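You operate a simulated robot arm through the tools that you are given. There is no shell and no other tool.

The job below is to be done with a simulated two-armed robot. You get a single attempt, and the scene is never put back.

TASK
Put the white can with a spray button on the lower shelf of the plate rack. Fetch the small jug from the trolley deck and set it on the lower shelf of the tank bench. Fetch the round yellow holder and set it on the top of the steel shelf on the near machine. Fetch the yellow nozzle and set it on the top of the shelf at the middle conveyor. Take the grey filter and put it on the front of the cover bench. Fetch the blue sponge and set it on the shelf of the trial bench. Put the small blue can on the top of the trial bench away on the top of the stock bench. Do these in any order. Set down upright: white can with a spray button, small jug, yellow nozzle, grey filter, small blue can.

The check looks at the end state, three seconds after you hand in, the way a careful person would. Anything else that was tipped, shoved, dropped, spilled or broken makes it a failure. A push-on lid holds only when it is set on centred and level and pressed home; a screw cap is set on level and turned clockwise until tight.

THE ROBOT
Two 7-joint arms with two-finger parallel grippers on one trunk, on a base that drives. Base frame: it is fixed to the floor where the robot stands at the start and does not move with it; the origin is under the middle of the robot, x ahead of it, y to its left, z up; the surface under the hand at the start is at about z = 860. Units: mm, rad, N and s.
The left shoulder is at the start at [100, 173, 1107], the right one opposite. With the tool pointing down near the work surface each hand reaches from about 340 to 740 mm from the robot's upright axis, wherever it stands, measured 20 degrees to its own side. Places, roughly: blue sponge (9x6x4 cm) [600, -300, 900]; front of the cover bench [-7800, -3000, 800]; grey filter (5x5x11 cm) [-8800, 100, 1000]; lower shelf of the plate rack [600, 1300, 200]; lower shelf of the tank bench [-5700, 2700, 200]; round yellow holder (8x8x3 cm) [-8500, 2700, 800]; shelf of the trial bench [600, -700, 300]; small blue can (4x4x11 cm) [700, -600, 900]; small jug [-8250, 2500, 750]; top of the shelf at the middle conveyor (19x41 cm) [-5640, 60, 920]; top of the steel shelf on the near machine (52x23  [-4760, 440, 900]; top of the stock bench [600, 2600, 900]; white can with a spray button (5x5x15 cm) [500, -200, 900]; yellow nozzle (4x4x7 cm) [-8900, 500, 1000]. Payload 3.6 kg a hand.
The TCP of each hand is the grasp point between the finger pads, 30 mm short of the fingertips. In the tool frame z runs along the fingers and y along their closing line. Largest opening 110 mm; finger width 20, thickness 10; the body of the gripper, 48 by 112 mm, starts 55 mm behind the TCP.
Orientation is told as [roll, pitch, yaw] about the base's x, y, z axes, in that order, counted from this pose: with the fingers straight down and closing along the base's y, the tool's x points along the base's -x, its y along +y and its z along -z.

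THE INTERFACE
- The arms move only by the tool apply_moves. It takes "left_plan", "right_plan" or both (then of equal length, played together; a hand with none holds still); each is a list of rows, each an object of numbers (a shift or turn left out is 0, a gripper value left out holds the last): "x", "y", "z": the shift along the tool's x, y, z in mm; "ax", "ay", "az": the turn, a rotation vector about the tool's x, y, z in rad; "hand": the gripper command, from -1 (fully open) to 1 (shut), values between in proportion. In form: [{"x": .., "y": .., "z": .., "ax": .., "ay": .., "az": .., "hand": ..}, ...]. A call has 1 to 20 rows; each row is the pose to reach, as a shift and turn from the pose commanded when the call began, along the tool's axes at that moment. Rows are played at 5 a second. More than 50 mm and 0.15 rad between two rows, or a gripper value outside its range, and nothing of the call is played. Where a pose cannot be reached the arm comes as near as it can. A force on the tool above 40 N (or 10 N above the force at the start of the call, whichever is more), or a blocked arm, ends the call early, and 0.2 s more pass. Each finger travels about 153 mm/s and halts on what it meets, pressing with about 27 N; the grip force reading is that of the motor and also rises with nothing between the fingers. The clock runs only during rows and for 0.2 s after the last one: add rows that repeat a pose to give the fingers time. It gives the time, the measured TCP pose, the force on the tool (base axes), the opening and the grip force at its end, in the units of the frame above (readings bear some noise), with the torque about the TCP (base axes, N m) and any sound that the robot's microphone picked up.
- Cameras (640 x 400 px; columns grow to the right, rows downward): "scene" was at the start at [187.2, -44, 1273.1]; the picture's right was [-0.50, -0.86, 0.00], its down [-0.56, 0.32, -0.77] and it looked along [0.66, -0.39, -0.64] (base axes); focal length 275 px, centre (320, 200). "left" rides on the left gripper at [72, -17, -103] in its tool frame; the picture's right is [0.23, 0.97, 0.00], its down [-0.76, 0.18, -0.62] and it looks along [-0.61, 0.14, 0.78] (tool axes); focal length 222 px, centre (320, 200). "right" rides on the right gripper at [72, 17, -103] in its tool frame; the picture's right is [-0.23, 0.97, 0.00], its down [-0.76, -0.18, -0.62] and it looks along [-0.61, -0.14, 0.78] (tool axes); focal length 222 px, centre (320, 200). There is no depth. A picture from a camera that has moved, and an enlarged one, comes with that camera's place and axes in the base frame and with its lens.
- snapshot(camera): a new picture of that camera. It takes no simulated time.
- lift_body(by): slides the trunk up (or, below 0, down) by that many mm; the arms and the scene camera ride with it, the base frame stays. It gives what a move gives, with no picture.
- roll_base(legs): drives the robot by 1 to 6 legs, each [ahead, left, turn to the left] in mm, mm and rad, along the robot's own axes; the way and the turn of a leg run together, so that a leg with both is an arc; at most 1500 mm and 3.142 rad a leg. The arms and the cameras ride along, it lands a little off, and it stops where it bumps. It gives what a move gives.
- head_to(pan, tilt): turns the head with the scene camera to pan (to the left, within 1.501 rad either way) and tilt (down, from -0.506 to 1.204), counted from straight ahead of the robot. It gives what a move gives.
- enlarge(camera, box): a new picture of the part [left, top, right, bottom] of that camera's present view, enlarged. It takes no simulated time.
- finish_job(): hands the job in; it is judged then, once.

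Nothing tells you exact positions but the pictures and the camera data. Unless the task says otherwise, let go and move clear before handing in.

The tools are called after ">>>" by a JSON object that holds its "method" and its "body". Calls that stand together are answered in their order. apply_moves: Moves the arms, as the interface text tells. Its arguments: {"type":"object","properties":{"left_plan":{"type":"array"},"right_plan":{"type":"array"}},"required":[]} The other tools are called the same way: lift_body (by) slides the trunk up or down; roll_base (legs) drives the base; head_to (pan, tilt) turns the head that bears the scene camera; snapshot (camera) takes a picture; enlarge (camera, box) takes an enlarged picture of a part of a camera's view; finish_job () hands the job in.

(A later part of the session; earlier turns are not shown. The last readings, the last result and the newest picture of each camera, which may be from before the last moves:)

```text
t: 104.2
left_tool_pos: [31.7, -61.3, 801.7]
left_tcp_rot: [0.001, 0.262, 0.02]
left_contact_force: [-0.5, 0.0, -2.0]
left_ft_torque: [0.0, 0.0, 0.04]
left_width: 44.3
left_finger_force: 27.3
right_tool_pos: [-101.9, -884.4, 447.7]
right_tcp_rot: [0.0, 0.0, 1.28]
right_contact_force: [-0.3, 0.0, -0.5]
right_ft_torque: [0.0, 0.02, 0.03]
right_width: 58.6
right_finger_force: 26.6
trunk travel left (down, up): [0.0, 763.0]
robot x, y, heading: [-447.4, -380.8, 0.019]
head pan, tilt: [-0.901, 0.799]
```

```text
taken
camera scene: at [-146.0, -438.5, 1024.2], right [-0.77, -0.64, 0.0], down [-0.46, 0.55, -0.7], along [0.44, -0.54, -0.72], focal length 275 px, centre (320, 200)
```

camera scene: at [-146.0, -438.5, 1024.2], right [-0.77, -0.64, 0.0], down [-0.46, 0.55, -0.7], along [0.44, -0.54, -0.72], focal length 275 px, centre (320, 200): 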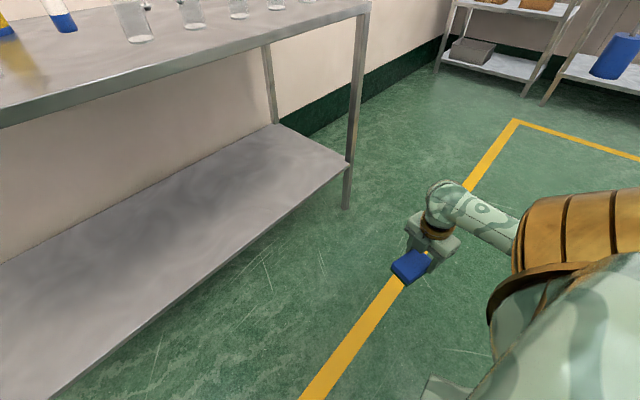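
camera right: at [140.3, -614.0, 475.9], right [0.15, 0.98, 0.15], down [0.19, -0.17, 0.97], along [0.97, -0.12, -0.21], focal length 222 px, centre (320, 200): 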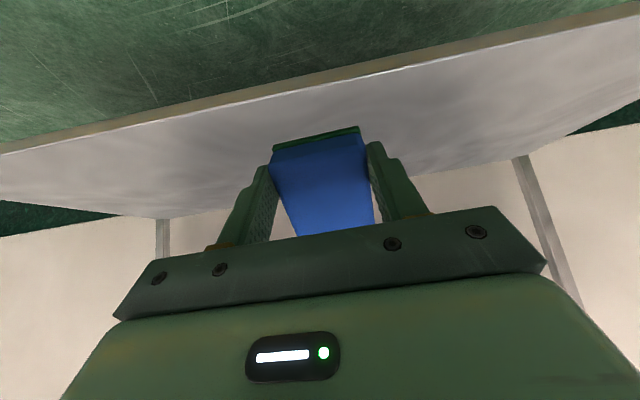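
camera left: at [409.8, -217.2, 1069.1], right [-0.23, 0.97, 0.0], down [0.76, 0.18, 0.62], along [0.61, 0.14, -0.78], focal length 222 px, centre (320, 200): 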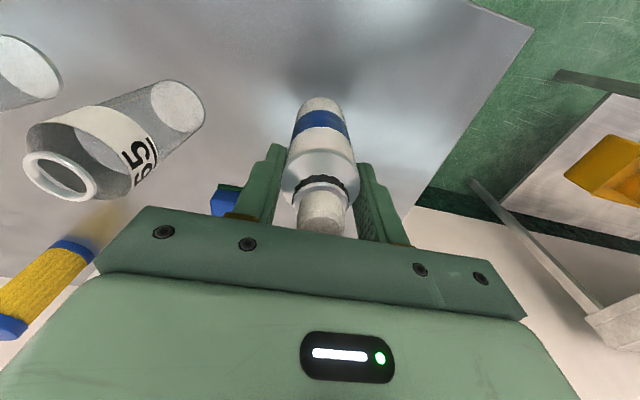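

The arm is now in the low-elbow posture, but the vertical hand is pushing the wrist limit. I'll turn the yaw back to zero and tilt the fingers forward, which should suit this posture.

>>> {"method": "apply_moves", "body": {"right_plan": [{"az": 0.14}, {"az": 0.28}, {"az": 0.42}, {"az": 0.56}, {"az": 0.7}, {"az": 0.84}, {"az": 0.98}, {"az": 1.12}, {"az": 1.26}, {"az": 1.26}]}}

>>> {"method": "apply_moves", "body": {"right_plan": [{"ay": -0.14}, {"ay": -0.28}, {"ay": -0.42}, {"ay": -0.56}, {"ay": -0.7}, {"ay": -0.7}]}}

>>> {"method": "snapshot", "body": {"camera": "scene"}}

```text
t: 106.4
left_tool_pos: [31.4, -59.9, 799.9]
left_tcp_rot: [0.002, 0.26, 0.02]
left_contact_force: [0.1, 0.0, -1.6]
left_ft_torque: [0.02, -0.01, 0.01]
left_width: 44.1
left_finger_force: 26.5
right_tool_pos: [-102.8, -887.3, 445.0]
right_tcp_rot: [0.0, 0.0, 0.02]
right_contact_force: [0.9, 0.0, -1.3]
right_ft_torque: [-0.02, 0.03, -0.01]
right_width: 58.6
right_finger_force: 27.3
trunk travel left (down, up): [0.0, 763.0]
robot x, y, heading: [-447.2, -384.7, 0.023]
head pan, tilt: [-0.901, 0.799]
```

```text
t: 107.8
left_tool_pos: [30.3, -60.5, 799.8]
left_tcp_rot: [0.003, 0.261, 0.021]
left_contact_force: [0.0, -0.8, -2.5]
left_ft_torque: [-0.03, -0.02, -0.02]
left_width: 44.3
left_finger_force: 26.7
right_tool_pos: [-101.4, -891.7, 450.2]
right_tcp_rot: [0.0, -0.701, 0.02]
right_contact_force: [0.3, -0.6, -0.3]
right_ft_torque: [0.0, 0.03, -0.02]
right_width: 58.7
right_finger_force: 26.9
right hand out of reach, approached as far as the arm can: row 5, 6
trunk travel left (down, up): [0.0, 763.0]
robot x, y, heading: [-444.8, -383.2, 0.019]
head pan, tilt: [-0.901, 0.799]
```

```text
taken
camera scene: at [-146.0, -438.5, 1024.3], right [-0.77, -0.64, 0.0], down [-0.46, 0.55, -0.7], along [0.44, -0.54, -0.72], focal length 275 px, centre (320, 200)
```

scene: 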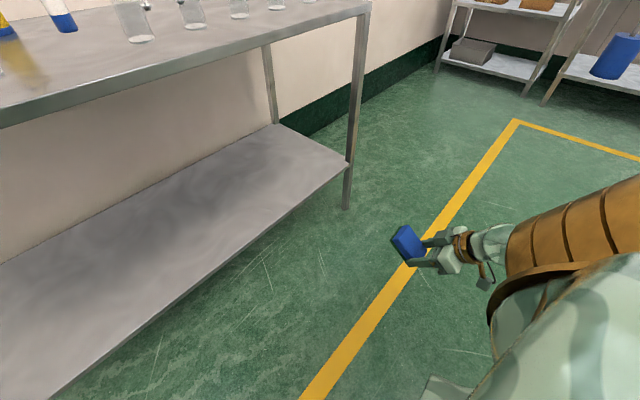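

>>> {"method": "apply_moves", "body": {"right_plan": [{"x": -29, "z": 24}, {"x": -57, "z": 48}, {"x": -86, "z": 73}, {"x": -115, "z": 97}, {"x": -115, "z": 97, "y": 30}, {"x": -102, "z": 113, "y": 30}, {"x": -90, "z": 128, "y": 30}, {"x": -76, "z": 143, "y": 30}, {"x": -76, "z": 143, "y": 30}]}}

>>> {"method": "snapshot", "body": {"camera": "scene"}}

```text
t: 109.8
left_tool_pos: [30.9, -60.4, 800.8]
left_tcp_rot: [0.002, 0.264, 0.019]
left_contact_force: [0.4, -0.9, -1.6]
left_ft_torque: [0.01, -0.01, 0.03]
left_width: 44.3
left_finger_force: 26.8
right_tool_pos: [1.5, -902.6, 461.9]
right_tcp_rot: [-0.001, -0.702, 0.02]
right_contact_force: [-0.7, -0.2, -1.3]
right_ft_torque: [-0.01, 0.01, -0.03]
right_width: 58.7
right_finger_force: 26.8
right hand out of reach, approached as far as the arm can: row 1, 2, 3, 4, 5, 6, 7, 8, 9
trunk travel left (down, up): [0.0, 763.0]
robot x, y, heading: [-444.6, -377.8, 0.015]
head pan, tilt: [-0.901, 0.799]
```

```text
taken
camera scene: at [-146.0, -438.5, 1024.3], right [-0.77, -0.64, 0.0], down [-0.46, 0.55, -0.7], along [0.44, -0.54, -0.72], focal length 275 px, centre (320, 200)
```

scene: 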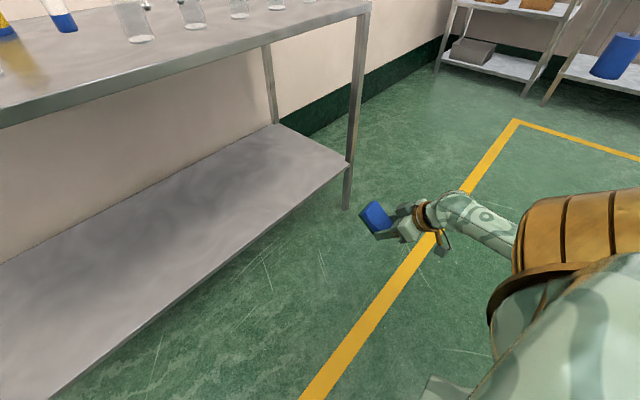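

>>> {"method": "apply_moves", "body": {"right_plan": [{"x": 12, "z": -10}, {"x": -12, "z": 10}, {}, {"y": 14}, {"y": -14}, {}, {"x": 9, "z": 11}, {"x": -9, "z": -11}, {}, {"ay": 0.14}, {}, {"ay": -0.14}, {}, {"ax": 0.14}, {}, {"ax": -0.14}, {}, {"az": 0.14}, {}, {"az": -0.14}]}}

```text
t: 114.0
left_tool_pos: [30.4, -60.4, 801.1]
left_tcp_rot: [0.002, 0.262, 0.023]
left_contact_force: [-0.2, 0.2, -1.6]
left_ft_torque: [-0.01, -0.02, -0.01]
left_width: 44.1
left_finger_force: 26.8
right_tool_pos: [2.7, -904.8, 463.0]
right_tcp_rot: [-0.118, -0.691, 0.204]
right_contact_force: [-0.2, -0.3, 0.8]
right_ft_torque: [0.03, 0.04, -0.01]
right_width: 58.7
right_finger_force: 26.6
right hand out of reach, approached as far as the arm can: row 2, 4, 7, 10, 11, 12, 14
trunk travel left (down, up): [0.0, 763.0]
robot x, y, heading: [-446.9, -379.7, 0.018]
head pan, tilt: [-0.901, 0.799]
```

The low-elbow posture is blocked toward the front but works well out to the robot's right side, where a vertical hand reached z = 320. So I can turn the robot and serve the shelf sideways. I'll bring the hand back to that side pose first.

>>> {"method": "apply_moves", "body": {"right_plan": [{"az": 0.07, "x": 35, "y": -5, "z": -25}, {"az": 0.14, "x": 71, "y": -10, "z": -51}, {"az": 0.14, "x": 107, "y": -15, "z": -76}, {"az": 0.14, "x": 142, "y": -20, "z": -102}, {"az": 0.14, "x": 178, "y": -25, "z": -127}, {"az": 0.14, "x": 214, "y": -30, "z": -152}, {"az": 0.14, "x": 250, "y": -35, "z": -178}, {"az": 0.14, "x": 250, "y": -35, "z": -178}]}}

>>> {"method": "apply_moves", "body": {"right_plan": [{"ay": 0.14}, {"ay": 0.28}, {"ay": 0.42}, {"ay": 0.56}, {"ay": 0.7}, {"ay": 0.7}]}}

>>> {"method": "apply_moves", "body": {"right_plan": [{"az": -0.14}, {"az": -0.28}, {"az": -0.42}, {"az": -0.56}, {"az": -0.7}, {"az": -0.84}, {"az": -0.98}, {"az": -1.12}, {"az": -1.26}, {"az": -1.26}]}}

```text
t: 115.8
left_tool_pos: [31.5, -60.9, 801.3]
left_tcp_rot: [0.002, 0.262, 0.021]
left_contact_force: [-1.2, 0.5, -2.6]
left_ft_torque: [0.01, -0.05, 0.02]
left_width: 44.2
left_finger_force: 26.8
right_tool_pos: [-287.9, -983.1, 442.0]
right_tcp_rot: [0.002, -0.693, 0.022]
right_contact_force: [-0.2, 0.8, -0.2]
right_ft_torque: [0.01, -0.02, 0.03]
right_width: 58.5
right_finger_force: 27.3
right hand out of reach, approached as far as the arm can: row 7, 8
trunk travel left (down, up): [0.0, 763.0]
robot x, y, heading: [-451.0, -383.7, 0.015]
head pan, tilt: [-0.901, 0.799]
```

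```text
t: 117.2
left_tool_pos: [30.6, -59.9, 800.4]
left_tcp_rot: [0.003, 0.262, 0.02]
left_contact_force: [-1.3, -0.3, -2.0]
left_ft_torque: [-0.02, -0.05, 0.01]
left_width: 44.2
left_finger_force: 27.2
right_tool_pos: [-287.5, -982.4, 439.3]
right_tcp_rot: [-0.001, 0.001, 0.021]
right_contact_force: [0.5, -0.1, 0.1]
right_ft_torque: [-0.02, 0.0, -0.02]
right_width: 58.4
right_finger_force: 26.9
trunk travel left (down, up): [0.0, 763.0]
robot x, y, heading: [-446.6, -380.2, 0.021]
head pan, tilt: [-0.901, 0.799]
```

```text
t: 119.4
left_tool_pos: [31.1, -61.0, 800.5]
left_tcp_rot: [0.001, 0.26, 0.021]
left_contact_force: [0.1, 0.0, -1.7]
left_ft_torque: [0.01, -0.02, 0.0]
left_width: 44.1
left_finger_force: 26.6
right_tool_pos: [-290.0, -984.0, 440.8]
right_tcp_rot: [0.0, 0.0, 1.281]
right_contact_force: [0.5, 1.6, -0.1]
right_ft_torque: [-0.02, 0.01, 0.01]
right_width: 58.6
right_finger_force: 27.0
trunk travel left (down, up): [0.0, 763.0]
robot x, y, heading: [-446.6, -382.2, 0.021]
head pan, tilt: [-0.901, 0.799]
```

>>> {"method": "apply_moves", "body": {"right_plan": [{"z": 30}, {"z": 60}, {"z": 90}, {"z": 120}, {"z": 140}, {"z": 140}]}}

>>> {"method": "head_to", "body": {"pan": -1.5, "tilt": 1.0}}

>>> {"method": "snapshot", "body": {"camera": "scene"}}

>>> {"method": "snapshot", "body": {"camera": "left"}}

```text
t: 120.8
left_tool_pos: [31.0, -61.0, 800.9]
left_tcp_rot: [0.001, 0.263, 0.02]
left_contact_force: [-0.2, -0.3, -0.8]
left_ft_torque: [-0.02, -0.04, 0.0]
left_width: 44.2
left_finger_force: 27.2
right_tool_pos: [-257.4, -968.1, 384.2]
right_tcp_rot: [0.001, 0.004, 1.28]
right_contact_force: [-0.4, -0.6, -0.7]
right_ft_torque: [0.02, 0.01, -0.01]
right_width: 58.6
right_finger_force: 27.1
right hand out of reach, approached as far as the arm can: row 1, 2, 3, 4, 5, 6
trunk travel left (down, up): [0.0, 763.0]
robot x, y, heading: [-446.8, -378.2, 0.015]
head pan, tilt: [-0.901, 0.799]
```

```text
t: 121.8
left_tool_pos: [31.1, -61.3, 800.1]
left_tcp_rot: [0.002, 0.262, 0.02]
left_contact_force: [-0.1, -0.1, -3.1]
left_ft_torque: [0.01, -0.01, 0.0]
left_width: 44.3
left_finger_force: 27.0
right_tool_pos: [-257.2, -967.3, 385.5]
right_tcp_rot: [0.002, 0.002, 1.279]
right_contact_force: [0.8, 0.7, -0.1]
right_ft_torque: [0.02, 0.04, -0.01]
right_width: 58.4
right_finger_force: 27.4
trunk travel left (down, up): [0.0, 763.0]
robot x, y, heading: [-447.1, -379.9, 0.014]
head pan, tilt: [-1.499, 1.0]
```

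```text
taken
camera scene: at [-190.9, -445.7, 1009.2], right [-1.0, -0.09, 0.0], down [-0.08, 0.84, -0.54], along [0.05, -0.54, -0.84], focal length 275 px, centre (320, 200)
```

scene: 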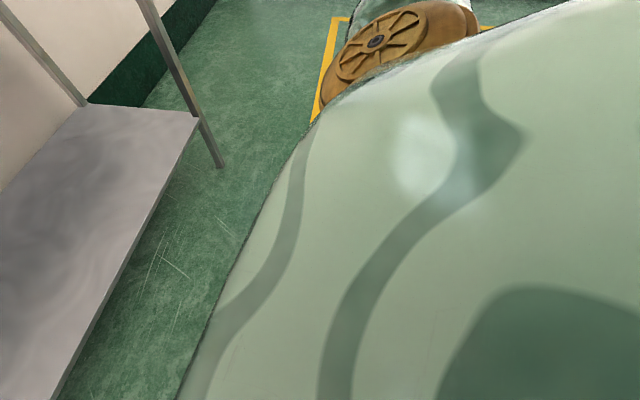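

```text
taken
camera left: at [-11.1, -78.4, 918.7], right [-0.24, 0.97, 0.06], down [0.89, 0.2, 0.4], along [0.38, 0.15, -0.91], focal length 222 px, centre (320, 200)
```

left: 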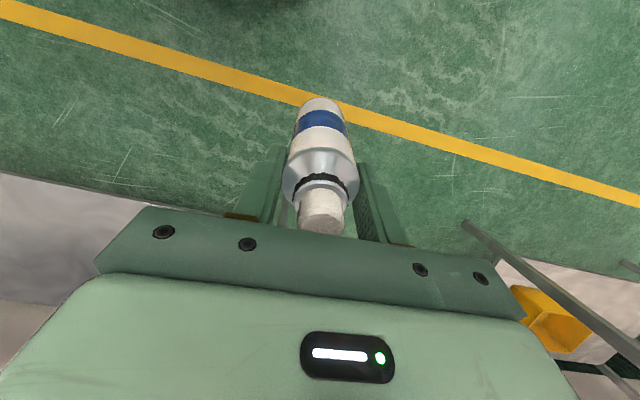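

The shoulder disc now tilts forward, so the upper arm has dropped in the normal posture. I'll try bringing the hand forward again at this height.

>>> {"method": "apply_moves", "body": {"right_plan": [{"z": -10, "x": -22, "y": -38}, {"z": -15, "x": -44, "y": -76}, {"z": -15, "x": -66, "y": -114}, {"z": -15, "x": -88, "y": -152}, {"z": -15, "x": -110, "y": -190}, {"z": -15, "x": -110, "y": -190}]}}

>>> {"method": "head_to", "body": {"pan": -1.1, "tilt": 0.9}}

>>> {"method": "snapshot", "body": {"camera": "scene"}}

```text
t: 123.2
left_tool_pos: [31.1, -60.9, 800.1]
left_tcp_rot: [0.001, 0.262, 0.021]
left_contact_force: [0.4, 0.5, -1.3]
left_ft_torque: [-0.01, -0.04, 0.03]
left_width: 44.4
left_finger_force: 27.5
right_tool_pos: [-40.6, -919.9, 404.6]
right_tcp_rot: [0.002, 0.002, 1.281]
right_contact_force: [0.0, -0.4, -0.6]
right_ft_torque: [0.0, 0.0, 0.0]
right_width: 58.4
right_finger_force: 26.6
right hand out of reach, approached as far as the arm can: row 1
trunk travel left (down, up): [0.0, 763.0]
robot x, y, heading: [-448.7, -379.5, 0.018]
head pan, tilt: [-1.499, 1.0]
```

```text
t: 124.0
left_tool_pos: [31.5, -60.9, 799.8]
left_tcp_rot: [0.0, 0.262, 0.021]
left_contact_force: [0.5, 0.7, -1.8]
left_ft_torque: [-0.02, 0.01, 0.01]
left_width: 44.3
left_finger_force: 27.2
right_tool_pos: [-40.4, -919.4, 405.1]
right_tcp_rot: [-0.001, 0.001, 1.28]
right_contact_force: [-0.2, 0.0, -0.7]
right_ft_torque: [0.02, -0.02, -0.01]
right_width: 58.6
right_finger_force: 26.7
trunk travel left (down, up): [0.0, 763.0]
robot x, y, heading: [-445.5, -382.1, 0.02]
head pan, tilt: [-1.1, 0.901]
```

```text
taken
camera scene: at [-161.6, -442.9, 1016.3], right [-0.88, -0.47, 0.0], down [-0.37, 0.69, -0.62], along [0.29, -0.55, -0.78], focal length 275 px, centre (320, 200)
```

scene: 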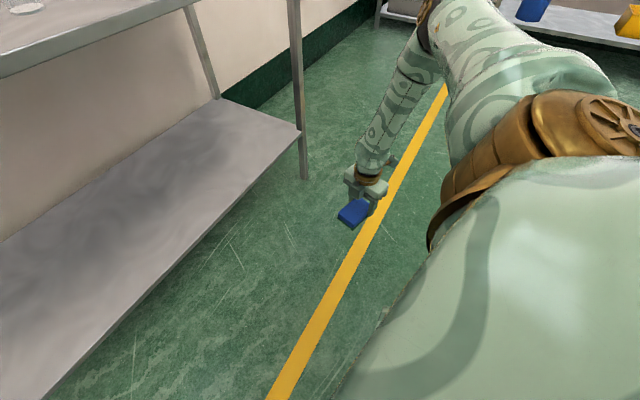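

That went back to the high-elbow posture. The posture with the hand straight out to the side did get low with a low elbow, so I'll go back to it and then turn the robot so its right side faces the bench.

>>> {"method": "apply_moves", "body": {"right_plan": [{"z": -45}, {"z": -92}, {"z": -92, "x": 18, "y": 41}, {"z": -92, "x": 37, "y": 82}, {"z": -92, "x": 55, "y": 123}, {"z": -92, "x": 73, "y": 164}, {"z": -92, "x": 92, "y": 205}, {"z": -92, "x": 110, "y": 246}, {"z": -92, "x": 128, "y": 287}, {"z": -92, "x": 147, "y": 328}, {"z": -92, "x": 165, "y": 369}, {"z": -92, "x": 183, "y": 410}, {"z": -92, "x": 202, "y": 451}, {"z": -92, "x": 202, "y": 451}]}}

>>> {"method": "apply_moves", "body": {"right_plan": [{"z": 30}, {"z": 60}, {"z": 90}, {"z": 120}, {"z": 140}, {"z": 140}]}}

>>> {"method": "head_to", "body": {"pan": -1.5, "tilt": 0.6}}

>>> {"method": "snapshot", "body": {"camera": "scene"}}

```text
t: 127.0
left_tool_pos: [30.8, -61.3, 800.6]
left_tcp_rot: [0.003, 0.262, 0.021]
left_contact_force: [-0.4, 0.0, -2.1]
left_ft_torque: [-0.05, -0.04, -0.01]
left_width: 44.2
left_finger_force: 27.0
right_tool_pos: [-530.4, -986.5, 492.6]
right_tcp_rot: [0.002, 0.0, 1.281]
right_contact_force: [0.0, 0.0, -0.2]
right_ft_torque: [0.02, 0.01, 0.01]
right_width: 58.5
right_finger_force: 26.9
trunk travel left (down, up): [0.0, 763.0]
robot x, y, heading: [-443.7, -380.7, 0.025]
head pan, tilt: [-1.1, 0.901]
```

```text
t: 128.4
left_tool_pos: [30.9, -61.5, 800.7]
left_tcp_rot: [-0.001, 0.262, 0.02]
left_contact_force: [-0.1, -0.3, -2.2]
left_ft_torque: [0.0, -0.04, 0.01]
left_width: 44.0
left_finger_force: 27.1
right_tool_pos: [-530.2, -984.6, 358.9]
right_tcp_rot: [0.002, 0.003, 1.28]
right_contact_force: [0.7, -0.5, -0.1]
right_ft_torque: [-0.02, 0.02, -0.01]
right_width: 58.6
right_finger_force: 27.0
trunk travel left (down, up): [0.0, 763.0]
robot x, y, heading: [-446.4, -376.7, 0.018]
head pan, tilt: [-1.1, 0.901]
```

```text
t: 129.3
left_tool_pos: [31.1, -59.9, 801.3]
left_tcp_rot: [0.001, 0.261, 0.021]
left_contact_force: [-0.4, 1.2, -2.0]
left_ft_torque: [0.01, -0.04, 0.03]
left_width: 43.9
left_finger_force: 26.8
right_tool_pos: [-531.5, -983.9, 358.2]
right_tcp_rot: [-0.001, 0.0, 1.281]
right_contact_force: [0.3, 0.7, 0.5]
right_ft_torque: [0.01, -0.01, 0.0]
right_width: 58.4
right_finger_force: 27.0
trunk travel left (down, up): [0.0, 763.0]
robot x, y, heading: [-446.3, -379.6, 0.021]
head pan, tilt: [-1.499, 0.6]
```

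```text
taken
camera scene: at [-189.2, -464.3, 1041.1], right [-1.0, -0.09, 0.0], down [-0.05, 0.56, -0.82], along [0.08, -0.82, -0.57], focal length 275 px, centre (320, 200)
```

scene: 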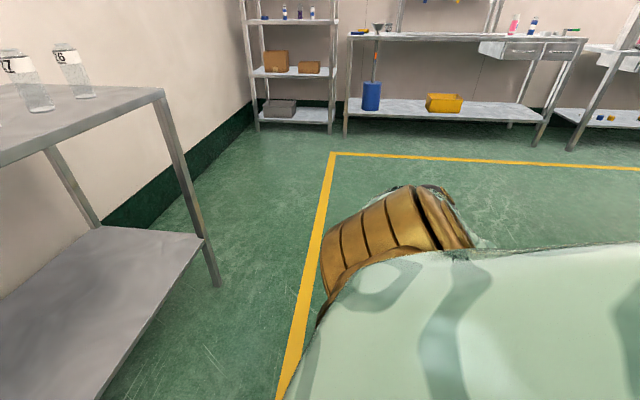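

The hand is low at z = 358 with the upper arm hanging, and there were no reach warnings. Now I'll turn the robot left so its right side faces the bench.

>>> {"method": "roll_base", "body": {"legs": [[0, 0, 0.84], [0, 0, 0.84]]}}

>>> {"method": "head_to", "body": {"pan": -1.45, "tilt": 0.5}}

>>> {"method": "snapshot", "body": {"camera": "scene"}}

>>> {"method": "snapshot", "body": {"camera": "right"}}

```text
t: 134.2
left_tool_pos: [-785.7, 52.8, 778.6]
left_tcp_rot: [0.054, 0.336, 1.514]
left_contact_force: [0.3, 1.8, 0.0]
left_ft_torque: [-0.04, -0.09, 0.01]
left_width: 44.2
left_finger_force: 27.3
right_tool_pos: [75.6, -534.8, 346.4]
right_tcp_rot: [-0.078, -0.045, 2.762]
right_contact_force: [-3.5, -3.7, 0.3]
right_ft_torque: [0.23, -0.23, -0.03]
right_width: 58.8
right_finger_force: 26.9
trunk travel left (down, up): [0.0, 763.0]
robot x, y, heading: [-501.0, -373.3, 1.507]
head pan, tilt: [-1.499, 0.6]
stopped in leg 2: the robot was blocked; the commanded pose is now the measured one
```

```text
t: 134.8
left_tool_pos: [-788.8, 62.1, 781.7]
left_tcp_rot: [0.048, 0.331, 1.522]
left_contact_force: [0.0, 0.7, -1.8]
left_ft_torque: [0.0, -0.02, -0.02]
left_width: 44.0
left_finger_force: 27.0
right_tool_pos: [80.3, -527.8, 347.5]
right_tcp_rot: [-0.064, -0.033, 2.773]
right_contact_force: [1.2, 0.2, -0.5]
right_ft_torque: [-0.01, 0.03, 0.03]
right_width: 58.6
right_finger_force: 26.8
trunk travel left (down, up): [0.0, 763.0]
robot x, y, heading: [-508.1, -376.3, 1.518]
head pan, tilt: [-1.45, 0.499]
```

```text
taken
camera scene: at [-392.9, -116.7, 1048.0], right [0.06, -1.0, 0.0], down [-0.49, -0.03, -0.87], along [0.87, 0.05, -0.49], focal length 275 px, centre (320, 200)
```

scene: 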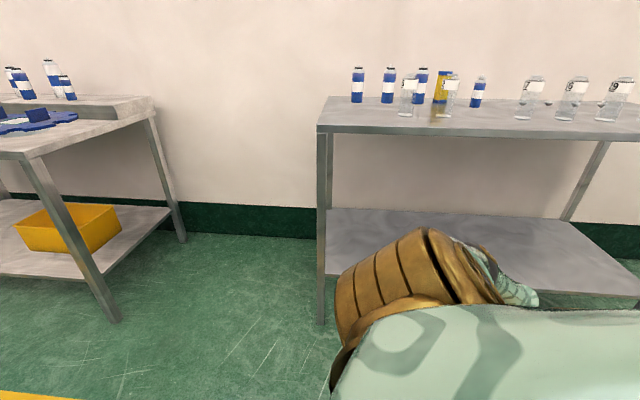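

```text
taken
camera right: at [141.7, -575.8, 447.7], right [-0.56, -0.82, -0.05], down [-0.64, 0.39, 0.66], along [-0.52, 0.41, -0.75], focal length 222 px, centre (320, 200)
```

right: 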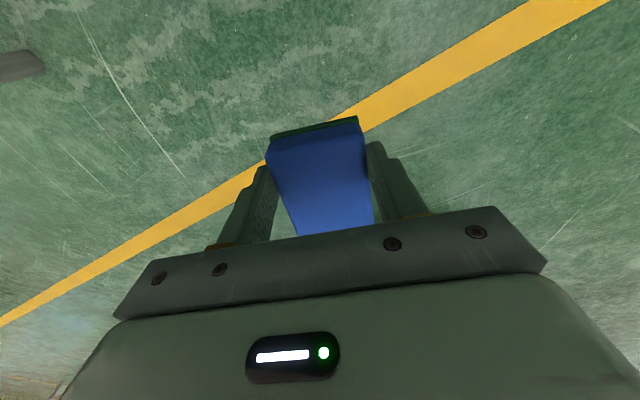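

The turn was stopped at heading 1.51 because something blocked the robot. I'll look to the left and around to find what it touched.

>>> {"method": "head_to", "body": {"pan": 1.45, "tilt": 0.5}}

>>> {"method": "snapshot", "body": {"camera": "scene"}}

>>> {"method": "head_to", "body": {"pan": 0.6, "tilt": 0.5}}

>>> {"method": "snapshot", "body": {"camera": "scene"}}

>>> {"method": "snapshot", "body": {"camera": "left"}}

```text
t: 137.4
left_tool_pos: [-791.0, 64.5, 782.6]
left_tcp_rot: [0.046, 0.329, 1.519]
left_contact_force: [-0.2, 0.6, -1.6]
left_ft_torque: [0.01, -0.01, -0.03]
left_width: 44.2
left_finger_force: 26.4
right_tool_pos: [79.3, -526.5, 347.6]
right_tcp_rot: [-0.062, -0.033, 2.774]
right_contact_force: [-0.5, -0.2, -0.5]
right_ft_torque: [0.03, -0.02, -0.02]
right_width: 58.8
right_finger_force: 27.0
trunk travel left (down, up): [0.0, 763.0]
robot x, y, heading: [-510.6, -377.9, 1.516]
head pan, tilt: [1.45, 0.499]
```

```text
taken
camera scene: at [-574.5, -106.8, 1050.0], right [0.18, 0.98, -0.01], down [0.46, -0.09, -0.88], along [-0.87, 0.15, -0.47], focal length 275 px, centre (320, 200)
```

scene: 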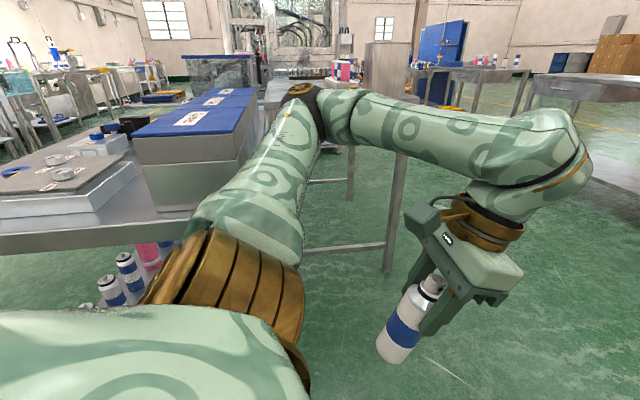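

```text
t: 138.5
left_tool_pos: [-790.2, 62.8, 783.9]
left_tcp_rot: [0.044, 0.326, 1.522]
left_contact_force: [0.0, -0.2, -1.6]
left_ft_torque: [0.02, -0.01, 0.01]
left_width: 44.2
left_finger_force: 26.4
right_tool_pos: [79.4, -525.8, 346.8]
right_tcp_rot: [-0.061, -0.033, 2.776]
right_contact_force: [-0.4, -1.2, 0.0]
right_ft_torque: [0.01, 0.01, 0.03]
right_width: 58.7
right_finger_force: 26.9
trunk travel left (down, up): [0.0, 763.0]
robot x, y, heading: [-508.8, -378.5, 1.508]
head pan, tilt: [0.6, 0.499]
```

```text
taken
camera scene: at [-532.2, -45.1, 1049.2], right [0.86, 0.52, -0.01], down [0.24, -0.41, -0.88], along [-0.46, 0.75, -0.48], focal length 275 px, centre (320, 200)
```

scene: 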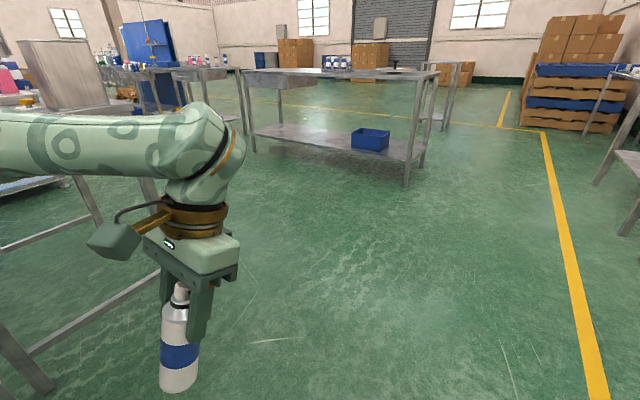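

```text
taken
camera left: at [-770.6, 27.9, 902.5], right [-0.98, -0.15, 0.12], down [-0.1, 0.93, 0.35], along [-0.16, 0.33, -0.93], focal length 222 px, centre (320, 200)
```

left: 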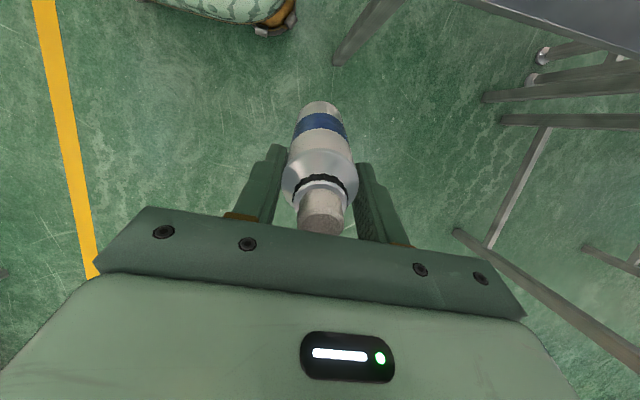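

There is a bench behind and left of the robot at about x = -950, carrying a grey box with a blue lid, and my left elbow is very near it. I'll zoom in to see whether it is touching.

>>> {"method": "head_to", "body": {"pan": 1.45, "tilt": 0.4}}

>>> {"method": "enlarge", "body": {"camera": "scene", "box": [0, 40, 400, 330]}}

>>> {"method": "enlarge", "body": {"camera": "scene", "box": [230, 60, 390, 180]}}

```text
t: 139.7
left_tool_pos: [-791.3, 65.1, 783.3]
left_tcp_rot: [0.046, 0.327, 1.523]
left_contact_force: [-0.3, -0.6, -1.6]
left_ft_torque: [0.06, -0.02, 0.0]
left_width: 44.1
left_finger_force: 26.8
right_tool_pos: [79.3, -525.4, 347.0]
right_tcp_rot: [-0.063, -0.032, 2.774]
right_contact_force: [-0.2, 0.1, -0.3]
right_ft_torque: [0.02, 0.03, -0.02]
right_width: 58.8
right_finger_force: 27.2
trunk travel left (down, up): [0.0, 763.0]
robot x, y, heading: [-512.1, -374.3, 1.514]
head pan, tilt: [1.45, 0.4]
```

```text
1.38 times, centred on (200, 185) of scene
camera zoom: at [-576.2, -106.6, 1059.2], right [0.18, 0.98, -0.01], down [0.37, -0.07, -0.93], along [-0.91, 0.16, -0.38], focal length 379 px, centre (486, 221)
```

zoom: 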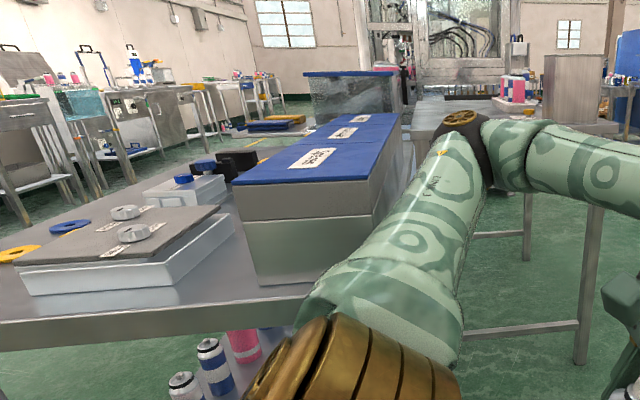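

```text
3.33 times, centred on (310, 120) of scene
camera zoom: at [-576.2, -106.6, 1059.2], right [0.18, 0.98, -0.01], down [0.37, -0.07, -0.93], along [-0.91, 0.16, -0.38], focal length 916 px, centre (353, 467)
```

zoom: 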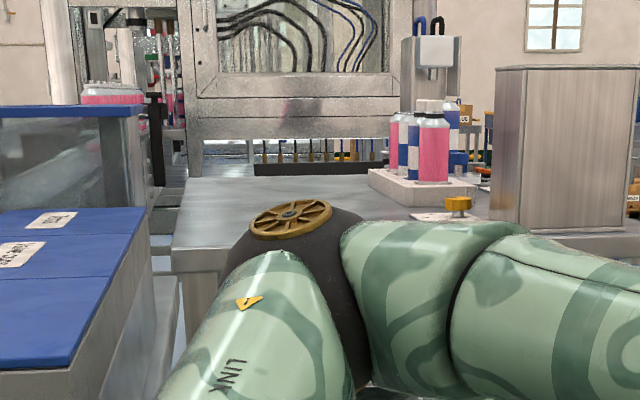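

The left elbow is right beside that big lidded box. I'll turn back a little to move the elbow off it, then move right toward the trial bench, and check the box hasn't moved.

>>> {"method": "roll_base", "body": {"legs": [[0, 0, -0.12], [0, -150, 0]]}}

>>> {"method": "snapshot", "body": {"camera": "scene"}}

```text
t: 140.4
left_tool_pos: [-789.6, 65.0, 782.9]
left_tcp_rot: [0.049, 0.319, 1.51]
left_contact_force: [0.0, 0.1, -1.4]
left_ft_torque: [0.03, 0.0, 0.0]
left_width: 44.0
left_finger_force: 26.7
right_tool_pos: [77.3, -532.8, 349.1]
right_tcp_rot: [-0.068, -0.03, 2.766]
right_contact_force: [0.1, -0.3, -0.7]
right_ft_torque: [0.0, 0.0, 0.01]
right_width: 58.4
right_finger_force: 27.4
trunk travel left (down, up): [0.0, 763.0]
robot x, y, heading: [-506.1, -375.5, 1.505]
head pan, tilt: [1.45, 0.4]
stopped in leg 1: the robot was blocked; the commanded pose is now the measured one
```

```text
taken
camera scene: at [-577.0, -110.4, 1060.3], right [0.18, 0.98, 0.0], down [0.38, -0.07, -0.92], along [-0.91, 0.17, -0.38], focal length 275 px, centre (320, 200)
```

scene: 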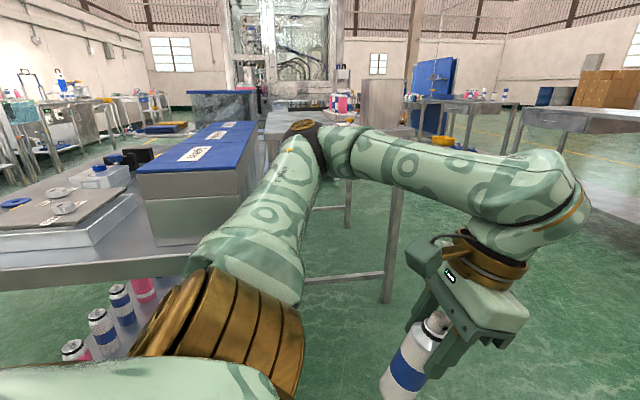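

Even turning back was blocked. The left upper arm seems pressed along the side of the box at about (-960, -130), so I'll drive straight ahead, away from it.

>>> {"method": "roll_base", "body": {"legs": [[80, 0, 0]]}}

>>> {"method": "snapshot", "body": {"camera": "scene"}}

```text
t: 141.5
left_tool_pos: [-791.5, 146.8, 780.4]
left_tcp_rot: [0.041, 0.321, 1.514]
left_contact_force: [-0.7, 0.6, -2.6]
left_ft_torque: [0.0, -0.02, -0.03]
left_width: 44.0
left_finger_force: 27.0
right_tool_pos: [83.1, -446.3, 352.6]
right_tcp_rot: [-0.071, -0.024, 2.769]
right_contact_force: [0.1, 0.5, -0.5]
right_ft_torque: [0.0, 0.0, 0.0]
right_width: 58.8
right_finger_force: 26.9
trunk travel left (down, up): [0.0, 763.0]
robot x, y, heading: [-503.3, -293.0, 1.508]
head pan, tilt: [1.45, 0.4]
```

```text
taken
camera scene: at [-579.1, -27.1, 1059.3], right [0.18, 0.98, 0.0], down [0.38, -0.07, -0.92], along [-0.91, 0.17, -0.39], focal length 275 px, centre (320, 200)
```

scene: 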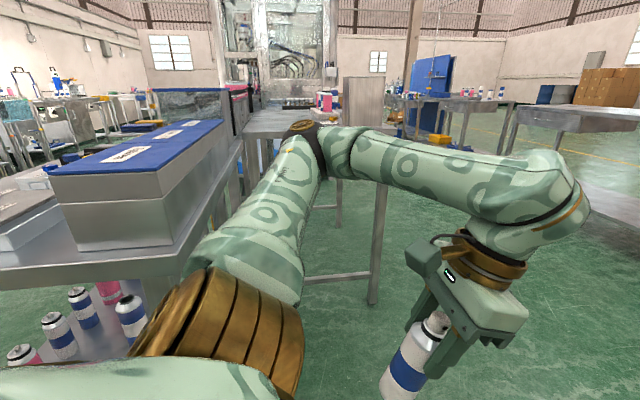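

The robot is free now and the box still sits square on its bench. I'll raise the sponge hand slightly and move right toward the trial bench, then look at the right side.

>>> {"method": "apply_moves", "body": {"right_plan": [{"z": -20}, {"z": -45}, {"z": -45}]}}

>>> {"method": "roll_base", "body": {"legs": [[0, -200, 0], [-60, 0, 0]]}}

>>> {"method": "head_to", "body": {"pan": -1.3, "tilt": 0.7}}

>>> {"method": "snapshot", "body": {"camera": "scene"}}

>>> {"method": "snapshot", "body": {"camera": "right"}}

```text
t: 142.3
left_tool_pos: [-790.9, 146.2, 780.9]
left_tcp_rot: [0.04, 0.321, 1.514]
left_contact_force: [-0.2, 0.2, -1.7]
left_ft_torque: [0.02, -0.04, 0.02]
left_width: 44.1
left_finger_force: 26.8
right_tool_pos: [83.2, -449.9, 397.3]
right_tcp_rot: [-0.069, -0.024, 2.77]
right_contact_force: [-0.5, -0.6, 0.5]
right_ft_torque: [0.0, -0.01, 0.03]
right_width: 58.3
right_finger_force: 26.6
trunk travel left (down, up): [0.0, 763.0]
robot x, y, heading: [-503.6, -291.1, 1.508]
head pan, tilt: [1.45, 0.4]
```

```text
t: 144.4
left_tool_pos: [-595.9, 75.4, 781.1]
left_tcp_rot: [0.04, 0.321, 1.51]
left_contact_force: [0.1, 0.1, -0.6]
left_ft_torque: [0.05, -0.02, 0.0]
left_width: 44.3
left_finger_force: 27.1
right_tool_pos: [276.3, -524.3, 396.0]
right_tcp_rot: [-0.07, -0.024, 2.765]
right_contact_force: [0.2, 0.2, 0.3]
right_ft_torque: [0.01, -0.01, 0.01]
right_width: 58.5
right_finger_force: 27.2
trunk travel left (down, up): [0.0, 763.0]
robot x, y, heading: [-303.6, -366.5, 1.501]
head pan, tilt: [1.45, 0.4]
```

```text
t: 146.9
left_tool_pos: [-594.9, 76.1, 781.4]
left_tcp_rot: [0.038, 0.32, 1.511]
left_contact_force: [0.0, 0.2, -2.3]
left_ft_torque: [0.04, 0.0, 0.03]
left_width: 44.2
left_finger_force: 27.4
right_tool_pos: [276.2, -523.6, 396.7]
right_tcp_rot: [-0.071, -0.025, 2.767]
right_contact_force: [-1.1, 0.3, 0.0]
right_ft_torque: [-0.01, 0.0, 0.0]
right_width: 58.7
right_finger_force: 26.6
trunk travel left (down, up): [0.0, 763.0]
robot x, y, heading: [-310.8, -366.0, 1.507]
head pan, tilt: [-1.3, 0.7]
```

```text
taken
camera scene: at [-210.2, -98.8, 1032.6], right [0.2, -0.98, 0.0], down [-0.63, -0.13, -0.76], along [0.75, 0.16, -0.64], focal length 275 px, centre (320, 200)
```

scene: 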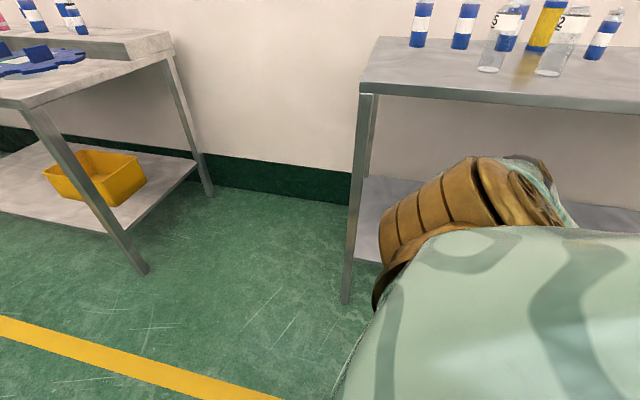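

```text
taken
camera right: at [335.3, -573.2, 497.3], right [-0.57, -0.82, -0.06], down [-0.64, 0.4, 0.65], along [-0.51, 0.41, -0.76], focal length 222 px, centre (320, 200)
```

right: 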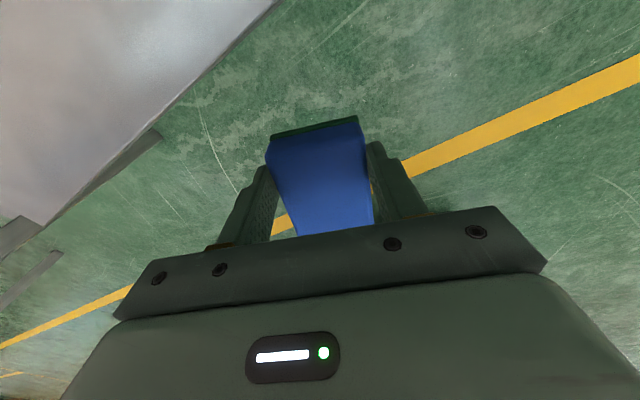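

The elbow is low and hidden behind the shoulder, so the arm should fit under the bench top. I'll move right to bring the sponge over the shelf.

>>> {"method": "roll_base", "body": {"legs": [[0, -100, 0]]}}

>>> {"method": "roll_base", "body": {"legs": [[-30, -100, 0]]}}

>>> {"method": "snapshot", "body": {"camera": "scene"}}

>>> {"method": "snapshot", "body": {"camera": "right"}}

```text
t: 148.0
left_tool_pos: [-493.1, 67.4, 781.9]
left_tcp_rot: [0.04, 0.32, 1.509]
left_contact_force: [0.5, -0.4, -1.8]
left_ft_torque: [0.04, 0.04, 0.0]
left_width: 44.3
left_finger_force: 26.7
right_tool_pos: [378.3, -531.2, 396.2]
right_tcp_rot: [-0.069, -0.026, 2.767]
right_contact_force: [0.1, 0.3, -0.5]
right_ft_torque: [0.0, -0.03, -0.03]
right_width: 58.3
right_finger_force: 27.1
trunk travel left (down, up): [0.0, 763.0]
robot x, y, heading: [-206.4, -374.8, 1.501]
head pan, tilt: [-1.3, 0.7]
```

```text
t: 149.2
left_tool_pos: [-389.6, 34.4, 779.7]
left_tcp_rot: [0.037, 0.321, 1.504]
left_contact_force: [0.1, 0.3, -1.9]
left_ft_torque: [-0.01, 0.01, -0.01]
left_width: 44.3
left_finger_force: 27.5
right_tool_pos: [478.1, -570.8, 396.1]
right_tcp_rot: [-0.071, -0.025, 2.761]
right_contact_force: [-0.3, 0.5, -0.5]
right_ft_torque: [0.03, 0.03, 0.03]
right_width: 58.8
right_finger_force: 27.4
trunk travel left (down, up): [0.0, 763.0]
robot x, y, heading: [-107.8, -409.1, 1.499]
head pan, tilt: [-1.3, 0.7]
```

```text
taken
camera scene: at [-5.8, -142.2, 1032.3], right [0.2, -0.98, 0.0], down [-0.63, -0.13, -0.77], along [0.75, 0.15, -0.64], focal length 275 px, centre (320, 200)
```

scene: 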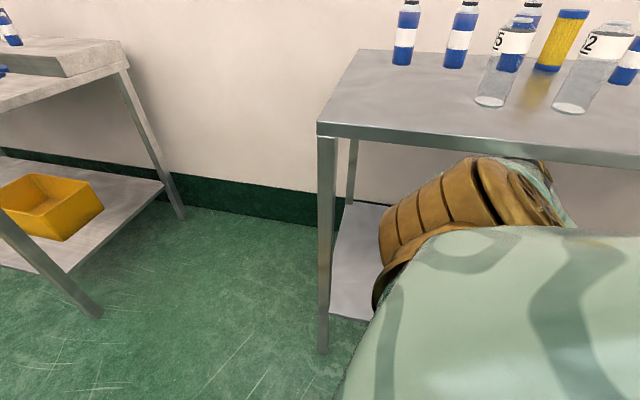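

```text
taken
camera right: at [537.5, -619.6, 497.5], right [-0.57, -0.82, -0.06], down [-0.64, 0.4, 0.65], along [-0.51, 0.41, -0.76], focal length 222 px, centre (320, 200)
```

right: 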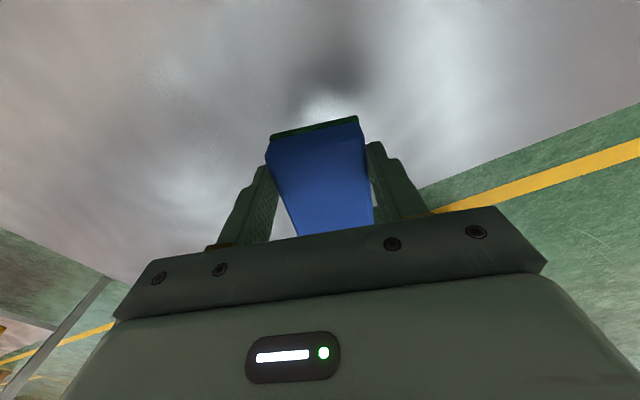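

The sponge is over the shelf at (478, -571). I'll lower it until it just touches.

>>> {"method": "apply_moves", "body": {"right_plan": [{"z": 15}, {"z": 30}, {"z": 42}, {"z": 48}, {"z": 48}]}}

>>> {"method": "snapshot", "body": {"camera": "right"}}

```text
t: 150.4
left_tool_pos: [-388.9, 33.1, 780.7]
left_tcp_rot: [0.04, 0.32, 1.507]
left_contact_force: [-0.4, 0.9, -1.3]
left_ft_torque: [0.06, -0.01, 0.01]
left_width: 44.3
left_finger_force: 26.8
right_tool_pos: [478.3, -567.2, 351.0]
right_tcp_rot: [-0.07, -0.025, 2.761]
right_contact_force: [-0.2, 0.2, 0.2]
right_ft_torque: [0.04, -0.03, 0.01]
right_width: 58.6
right_finger_force: 26.5
trunk travel left (down, up): [0.0, 763.0]
robot x, y, heading: [-104.9, -409.2, 1.505]
head pan, tilt: [-1.3, 0.7]
```

```text
taken
camera right: at [538.4, -616.7, 449.6], right [-0.57, -0.82, -0.06], down [-0.64, 0.4, 0.65], along [-0.51, 0.42, -0.75], focal length 222 px, centre (320, 200)
```

right: 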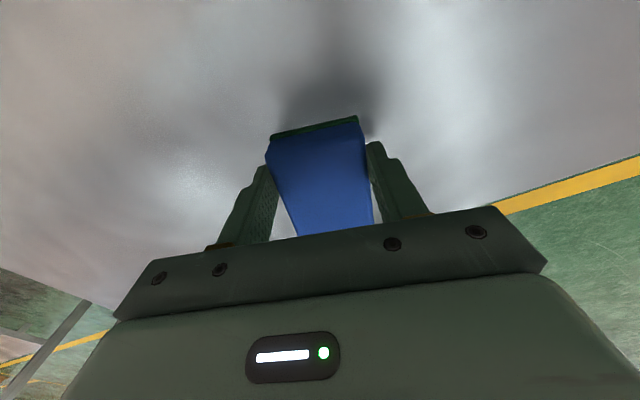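

>>> {"method": "apply_moves", "body": {"right_plan": [{"z": 4}, {"z": 8}, {"z": 12}]}}

>>> {"method": "snapshot", "body": {"camera": "right"}}

```text
t: 151.2
left_tool_pos: [-390.9, 33.8, 780.0]
left_tcp_rot: [0.037, 0.322, 1.503]
left_contact_force: [0.1, 0.7, -2.6]
left_ft_torque: [0.05, 0.0, 0.01]
left_width: 44.3
left_finger_force: 26.1
right_tool_pos: [479.5, -565.5, 340.2]
right_tcp_rot: [-0.07, -0.019, 2.764]
right_contact_force: [-0.3, 4.6, 39.0]
right_ft_torque: [-0.46, 0.13, -0.02]
right_width: 59.5
right_finger_force: 27.2
trunk travel left (down, up): [0.0, 763.0]
robot x, y, heading: [-104.9, -406.2, 1.5]
head pan, tilt: [-1.3, 0.7]
```

```text
taken
camera right: at [539.0, -614.6, 441.9], right [-0.57, -0.82, -0.06], down [-0.65, 0.4, 0.65], along [-0.51, 0.41, -0.76], focal length 222 px, centre (320, 200)
```

right: 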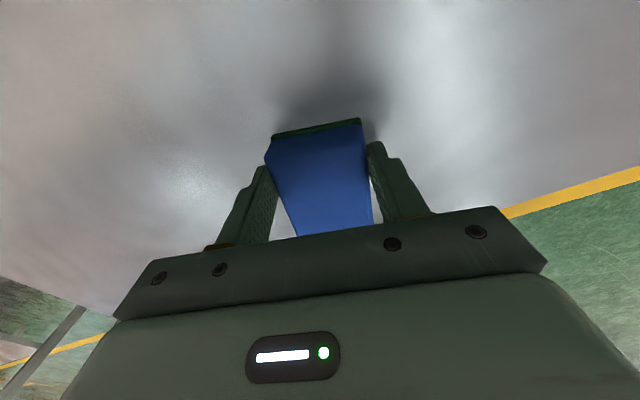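

The sponge is pressed onto the shelf. I'll ease off a few millimetres, open the fingers and lift clear.

>>> {"method": "apply_moves", "body": {"right_plan": [{"z": -4}, {"z": -4}, {"z": -4, "hand": -0.2}, {"z": -4, "hand": -0.55}, {"z": -4, "hand": -0.55}, {"z": -4, "hand": -0.55}, {"z": -20, "hand": -0.55}, {"z": -45, "hand": -0.55}, {"z": -70, "hand": -0.55}, {"z": -90, "hand": -0.55}, {"z": -90, "hand": -0.55}]}}

>>> {"method": "snapshot", "body": {"camera": "right"}}

```text
t: 153.4
left_tool_pos: [-393.0, 35.4, 782.3]
left_tcp_rot: [0.043, 0.322, 1.512]
left_contact_force: [0.0, -0.4, -1.2]
left_ft_torque: [0.0, 0.02, 0.01]
left_width: 44.5
left_finger_force: 26.3
right_tool_pos: [457.9, -476.0, 349.3]
right_tcp_rot: [-0.273, -0.117, 2.72]
right_contact_force: [-0.1, 0.2, -0.2]
right_ft_torque: [0.04, 0.01, 0.0]
right_width: 85.1
right_finger_force: 0.1
trunk travel left (down, up): [0.0, 763.0]
robot x, y, heading: [-104.5, -408.8, 1.508]
head pan, tilt: [-1.3, 0.7]
stopped in row 10 (right hand): the arm was blocked; the commanded pose is now the measured one
```

```text
taken
camera right: at [514.1, -549.6, 435.7], right [-0.62, -0.75, -0.23], down [-0.62, 0.28, 0.73], along [-0.48, 0.6, -0.64], focal length 222 px, centre (320, 200)
```

right: 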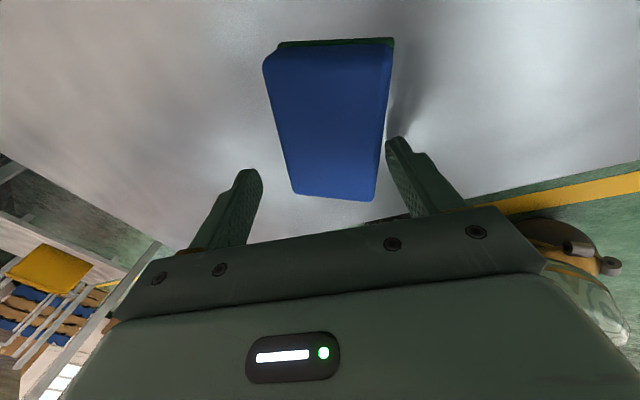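

The sponge is released and lies flat on the shelf, but the arm got blocked by something while lifting and the hand shifted sideways. I need to see what it's touching before moving on.

>>> {"method": "head_to", "body": {"pan": -0.9, "tilt": 0.9}}

>>> {"method": "snapshot", "body": {"camera": "scene"}}

>>> {"method": "head_to", "body": {"pan": -1.5, "tilt": 0.2}}

>>> {"method": "snapshot", "body": {"camera": "scene"}}

```text
t: 154.3
left_tool_pos: [-392.1, 35.8, 779.4]
left_tcp_rot: [0.043, 0.325, 1.51]
left_contact_force: [-0.6, 0.1, -2.1]
left_ft_torque: [0.04, -0.03, 0.02]
left_width: 44.2
left_finger_force: 27.0
right_tool_pos: [459.0, -478.7, 349.8]
right_tcp_rot: [-0.271, -0.11, 2.719]
right_contact_force: [0.1, -0.1, 0.1]
right_ft_torque: [-0.01, -0.03, -0.05]
right_width: 85.2
right_finger_force: 0.2
trunk travel left (down, up): [0.0, 763.0]
robot x, y, heading: [-110.9, -406.1, 1.507]
head pan, tilt: [-0.901, 0.901]
```

```text
taken
camera scene: at [-27.7, -112.7, 1014.4], right [0.57, -0.82, 0.0], down [-0.65, -0.45, -0.62], along [0.51, 0.35, -0.79], focal length 275 px, centre (320, 200)
```

scene: 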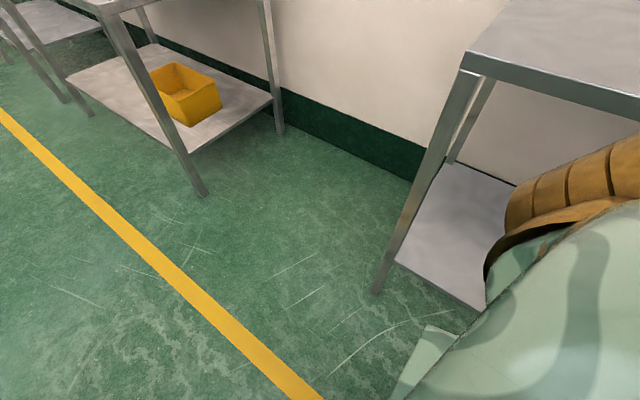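

```text
t: 155.3
left_tool_pos: [-392.5, 35.6, 780.1]
left_tcp_rot: [0.043, 0.324, 1.508]
left_contact_force: [0.0, 0.3, -2.2]
left_ft_torque: [0.02, 0.0, -0.01]
left_width: 44.2
left_finger_force: 26.9
right_tool_pos: [459.4, -479.6, 349.8]
right_tcp_rot: [-0.268, -0.113, 2.719]
right_contact_force: [-0.1, 0.9, 0.2]
right_ft_torque: [0.02, 0.02, 0.0]
right_width: 85.3
right_finger_force: 0.0
trunk travel left (down, up): [0.0, 763.0]
robot x, y, heading: [-111.2, -407.1, 1.506]
head pan, tilt: [-1.499, 0.201]
```

```text
taken
camera scene: at [3.6, -154.6, 1076.0], right [0.01, -1.0, 0.0], down [-0.2, -0.01, -0.98], along [0.98, 0.0, -0.2], focal length 275 px, centre (320, 200)
```

scene: 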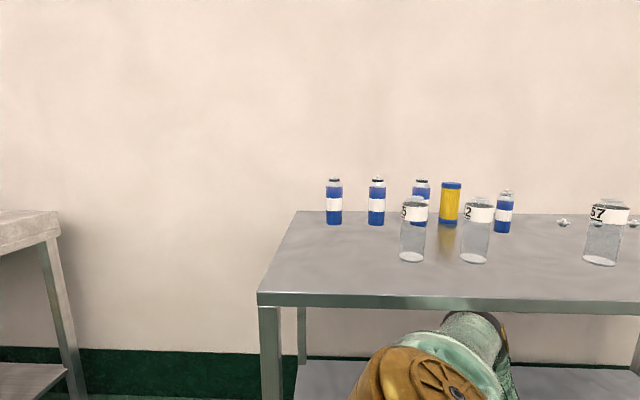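

The elbow rose and met the underside of the bench top. I'll open the fingers fully and slide everything out along the sponge's long axis with the base, so neither the sponge nor the bench gets pushed.

>>> {"method": "apply_moves", "body": {"right_plan": [{"hand": -1}, {"hand": -1}]}}

>>> {"method": "roll_base", "body": {"legs": [[46, 123, 0]]}}

>>> {"method": "snapshot", "body": {"camera": "right"}}

>>> {"method": "snapshot", "body": {"camera": "scene"}}

```text
t: 155.9
left_tool_pos: [-392.3, 35.9, 779.9]
left_tcp_rot: [0.044, 0.325, 1.509]
left_contact_force: [-0.7, 0.4, -2.2]
left_ft_torque: [0.05, -0.06, -0.01]
left_width: 44.1
left_finger_force: 27.3
right_tool_pos: [457.5, -478.4, 349.7]
right_tcp_rot: [-0.269, -0.111, 2.717]
right_contact_force: [0.8, 0.2, -0.1]
right_ft_torque: [0.03, 0.03, 0.03]
right_width: 109.8
right_finger_force: 0.0
trunk travel left (down, up): [0.0, 763.0]
robot x, y, heading: [-108.7, -409.2, 1.508]
head pan, tilt: [-1.499, 0.201]
```

```text
t: 157.2
left_tool_pos: [-512.3, 87.5, 780.8]
left_tcp_rot: [0.038, 0.319, 1.506]
left_contact_force: [0.0, -0.1, -1.7]
left_ft_torque: [0.04, 0.02, 0.0]
left_width: 44.3
left_finger_force: 26.8
right_tool_pos: [341.7, -426.2, 354.3]
right_tcp_rot: [-0.269, -0.108, 2.721]
right_contact_force: [0.2, 0.1, 0.6]
right_ft_torque: [-0.06, 0.0, -0.01]
right_width: 109.7
right_finger_force: 0.1
trunk travel left (down, up): [0.0, 763.0]
robot x, y, heading: [-225.9, -357.0, 1.505]
head pan, tilt: [-1.499, 0.201]
```

```text
taken
camera right: at [399.1, -499.2, 441.8], right [-0.61, -0.75, -0.23], down [-0.63, 0.28, 0.73], along [-0.48, 0.59, -0.65], focal length 222 px, centre (320, 200)
```

right: 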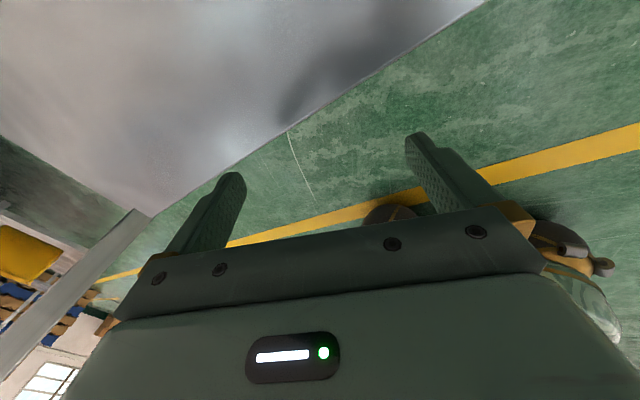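

```text
taken
camera scene: at [-117.1, -104.2, 1078.0], right [0.01, -1.0, 0.0], down [-0.2, 0.0, -0.98], along [0.98, 0.01, -0.2], focal length 275 px, centre (320, 200)
```

scene: 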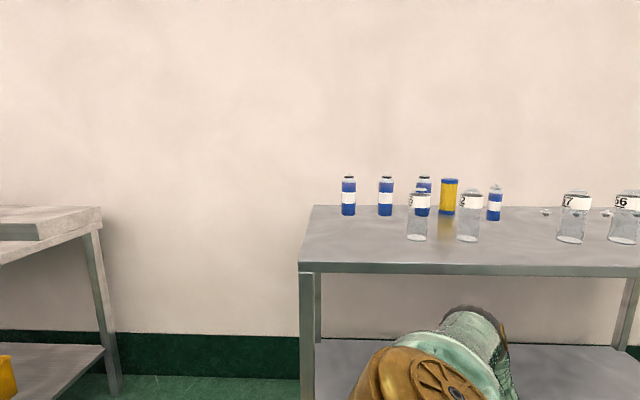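

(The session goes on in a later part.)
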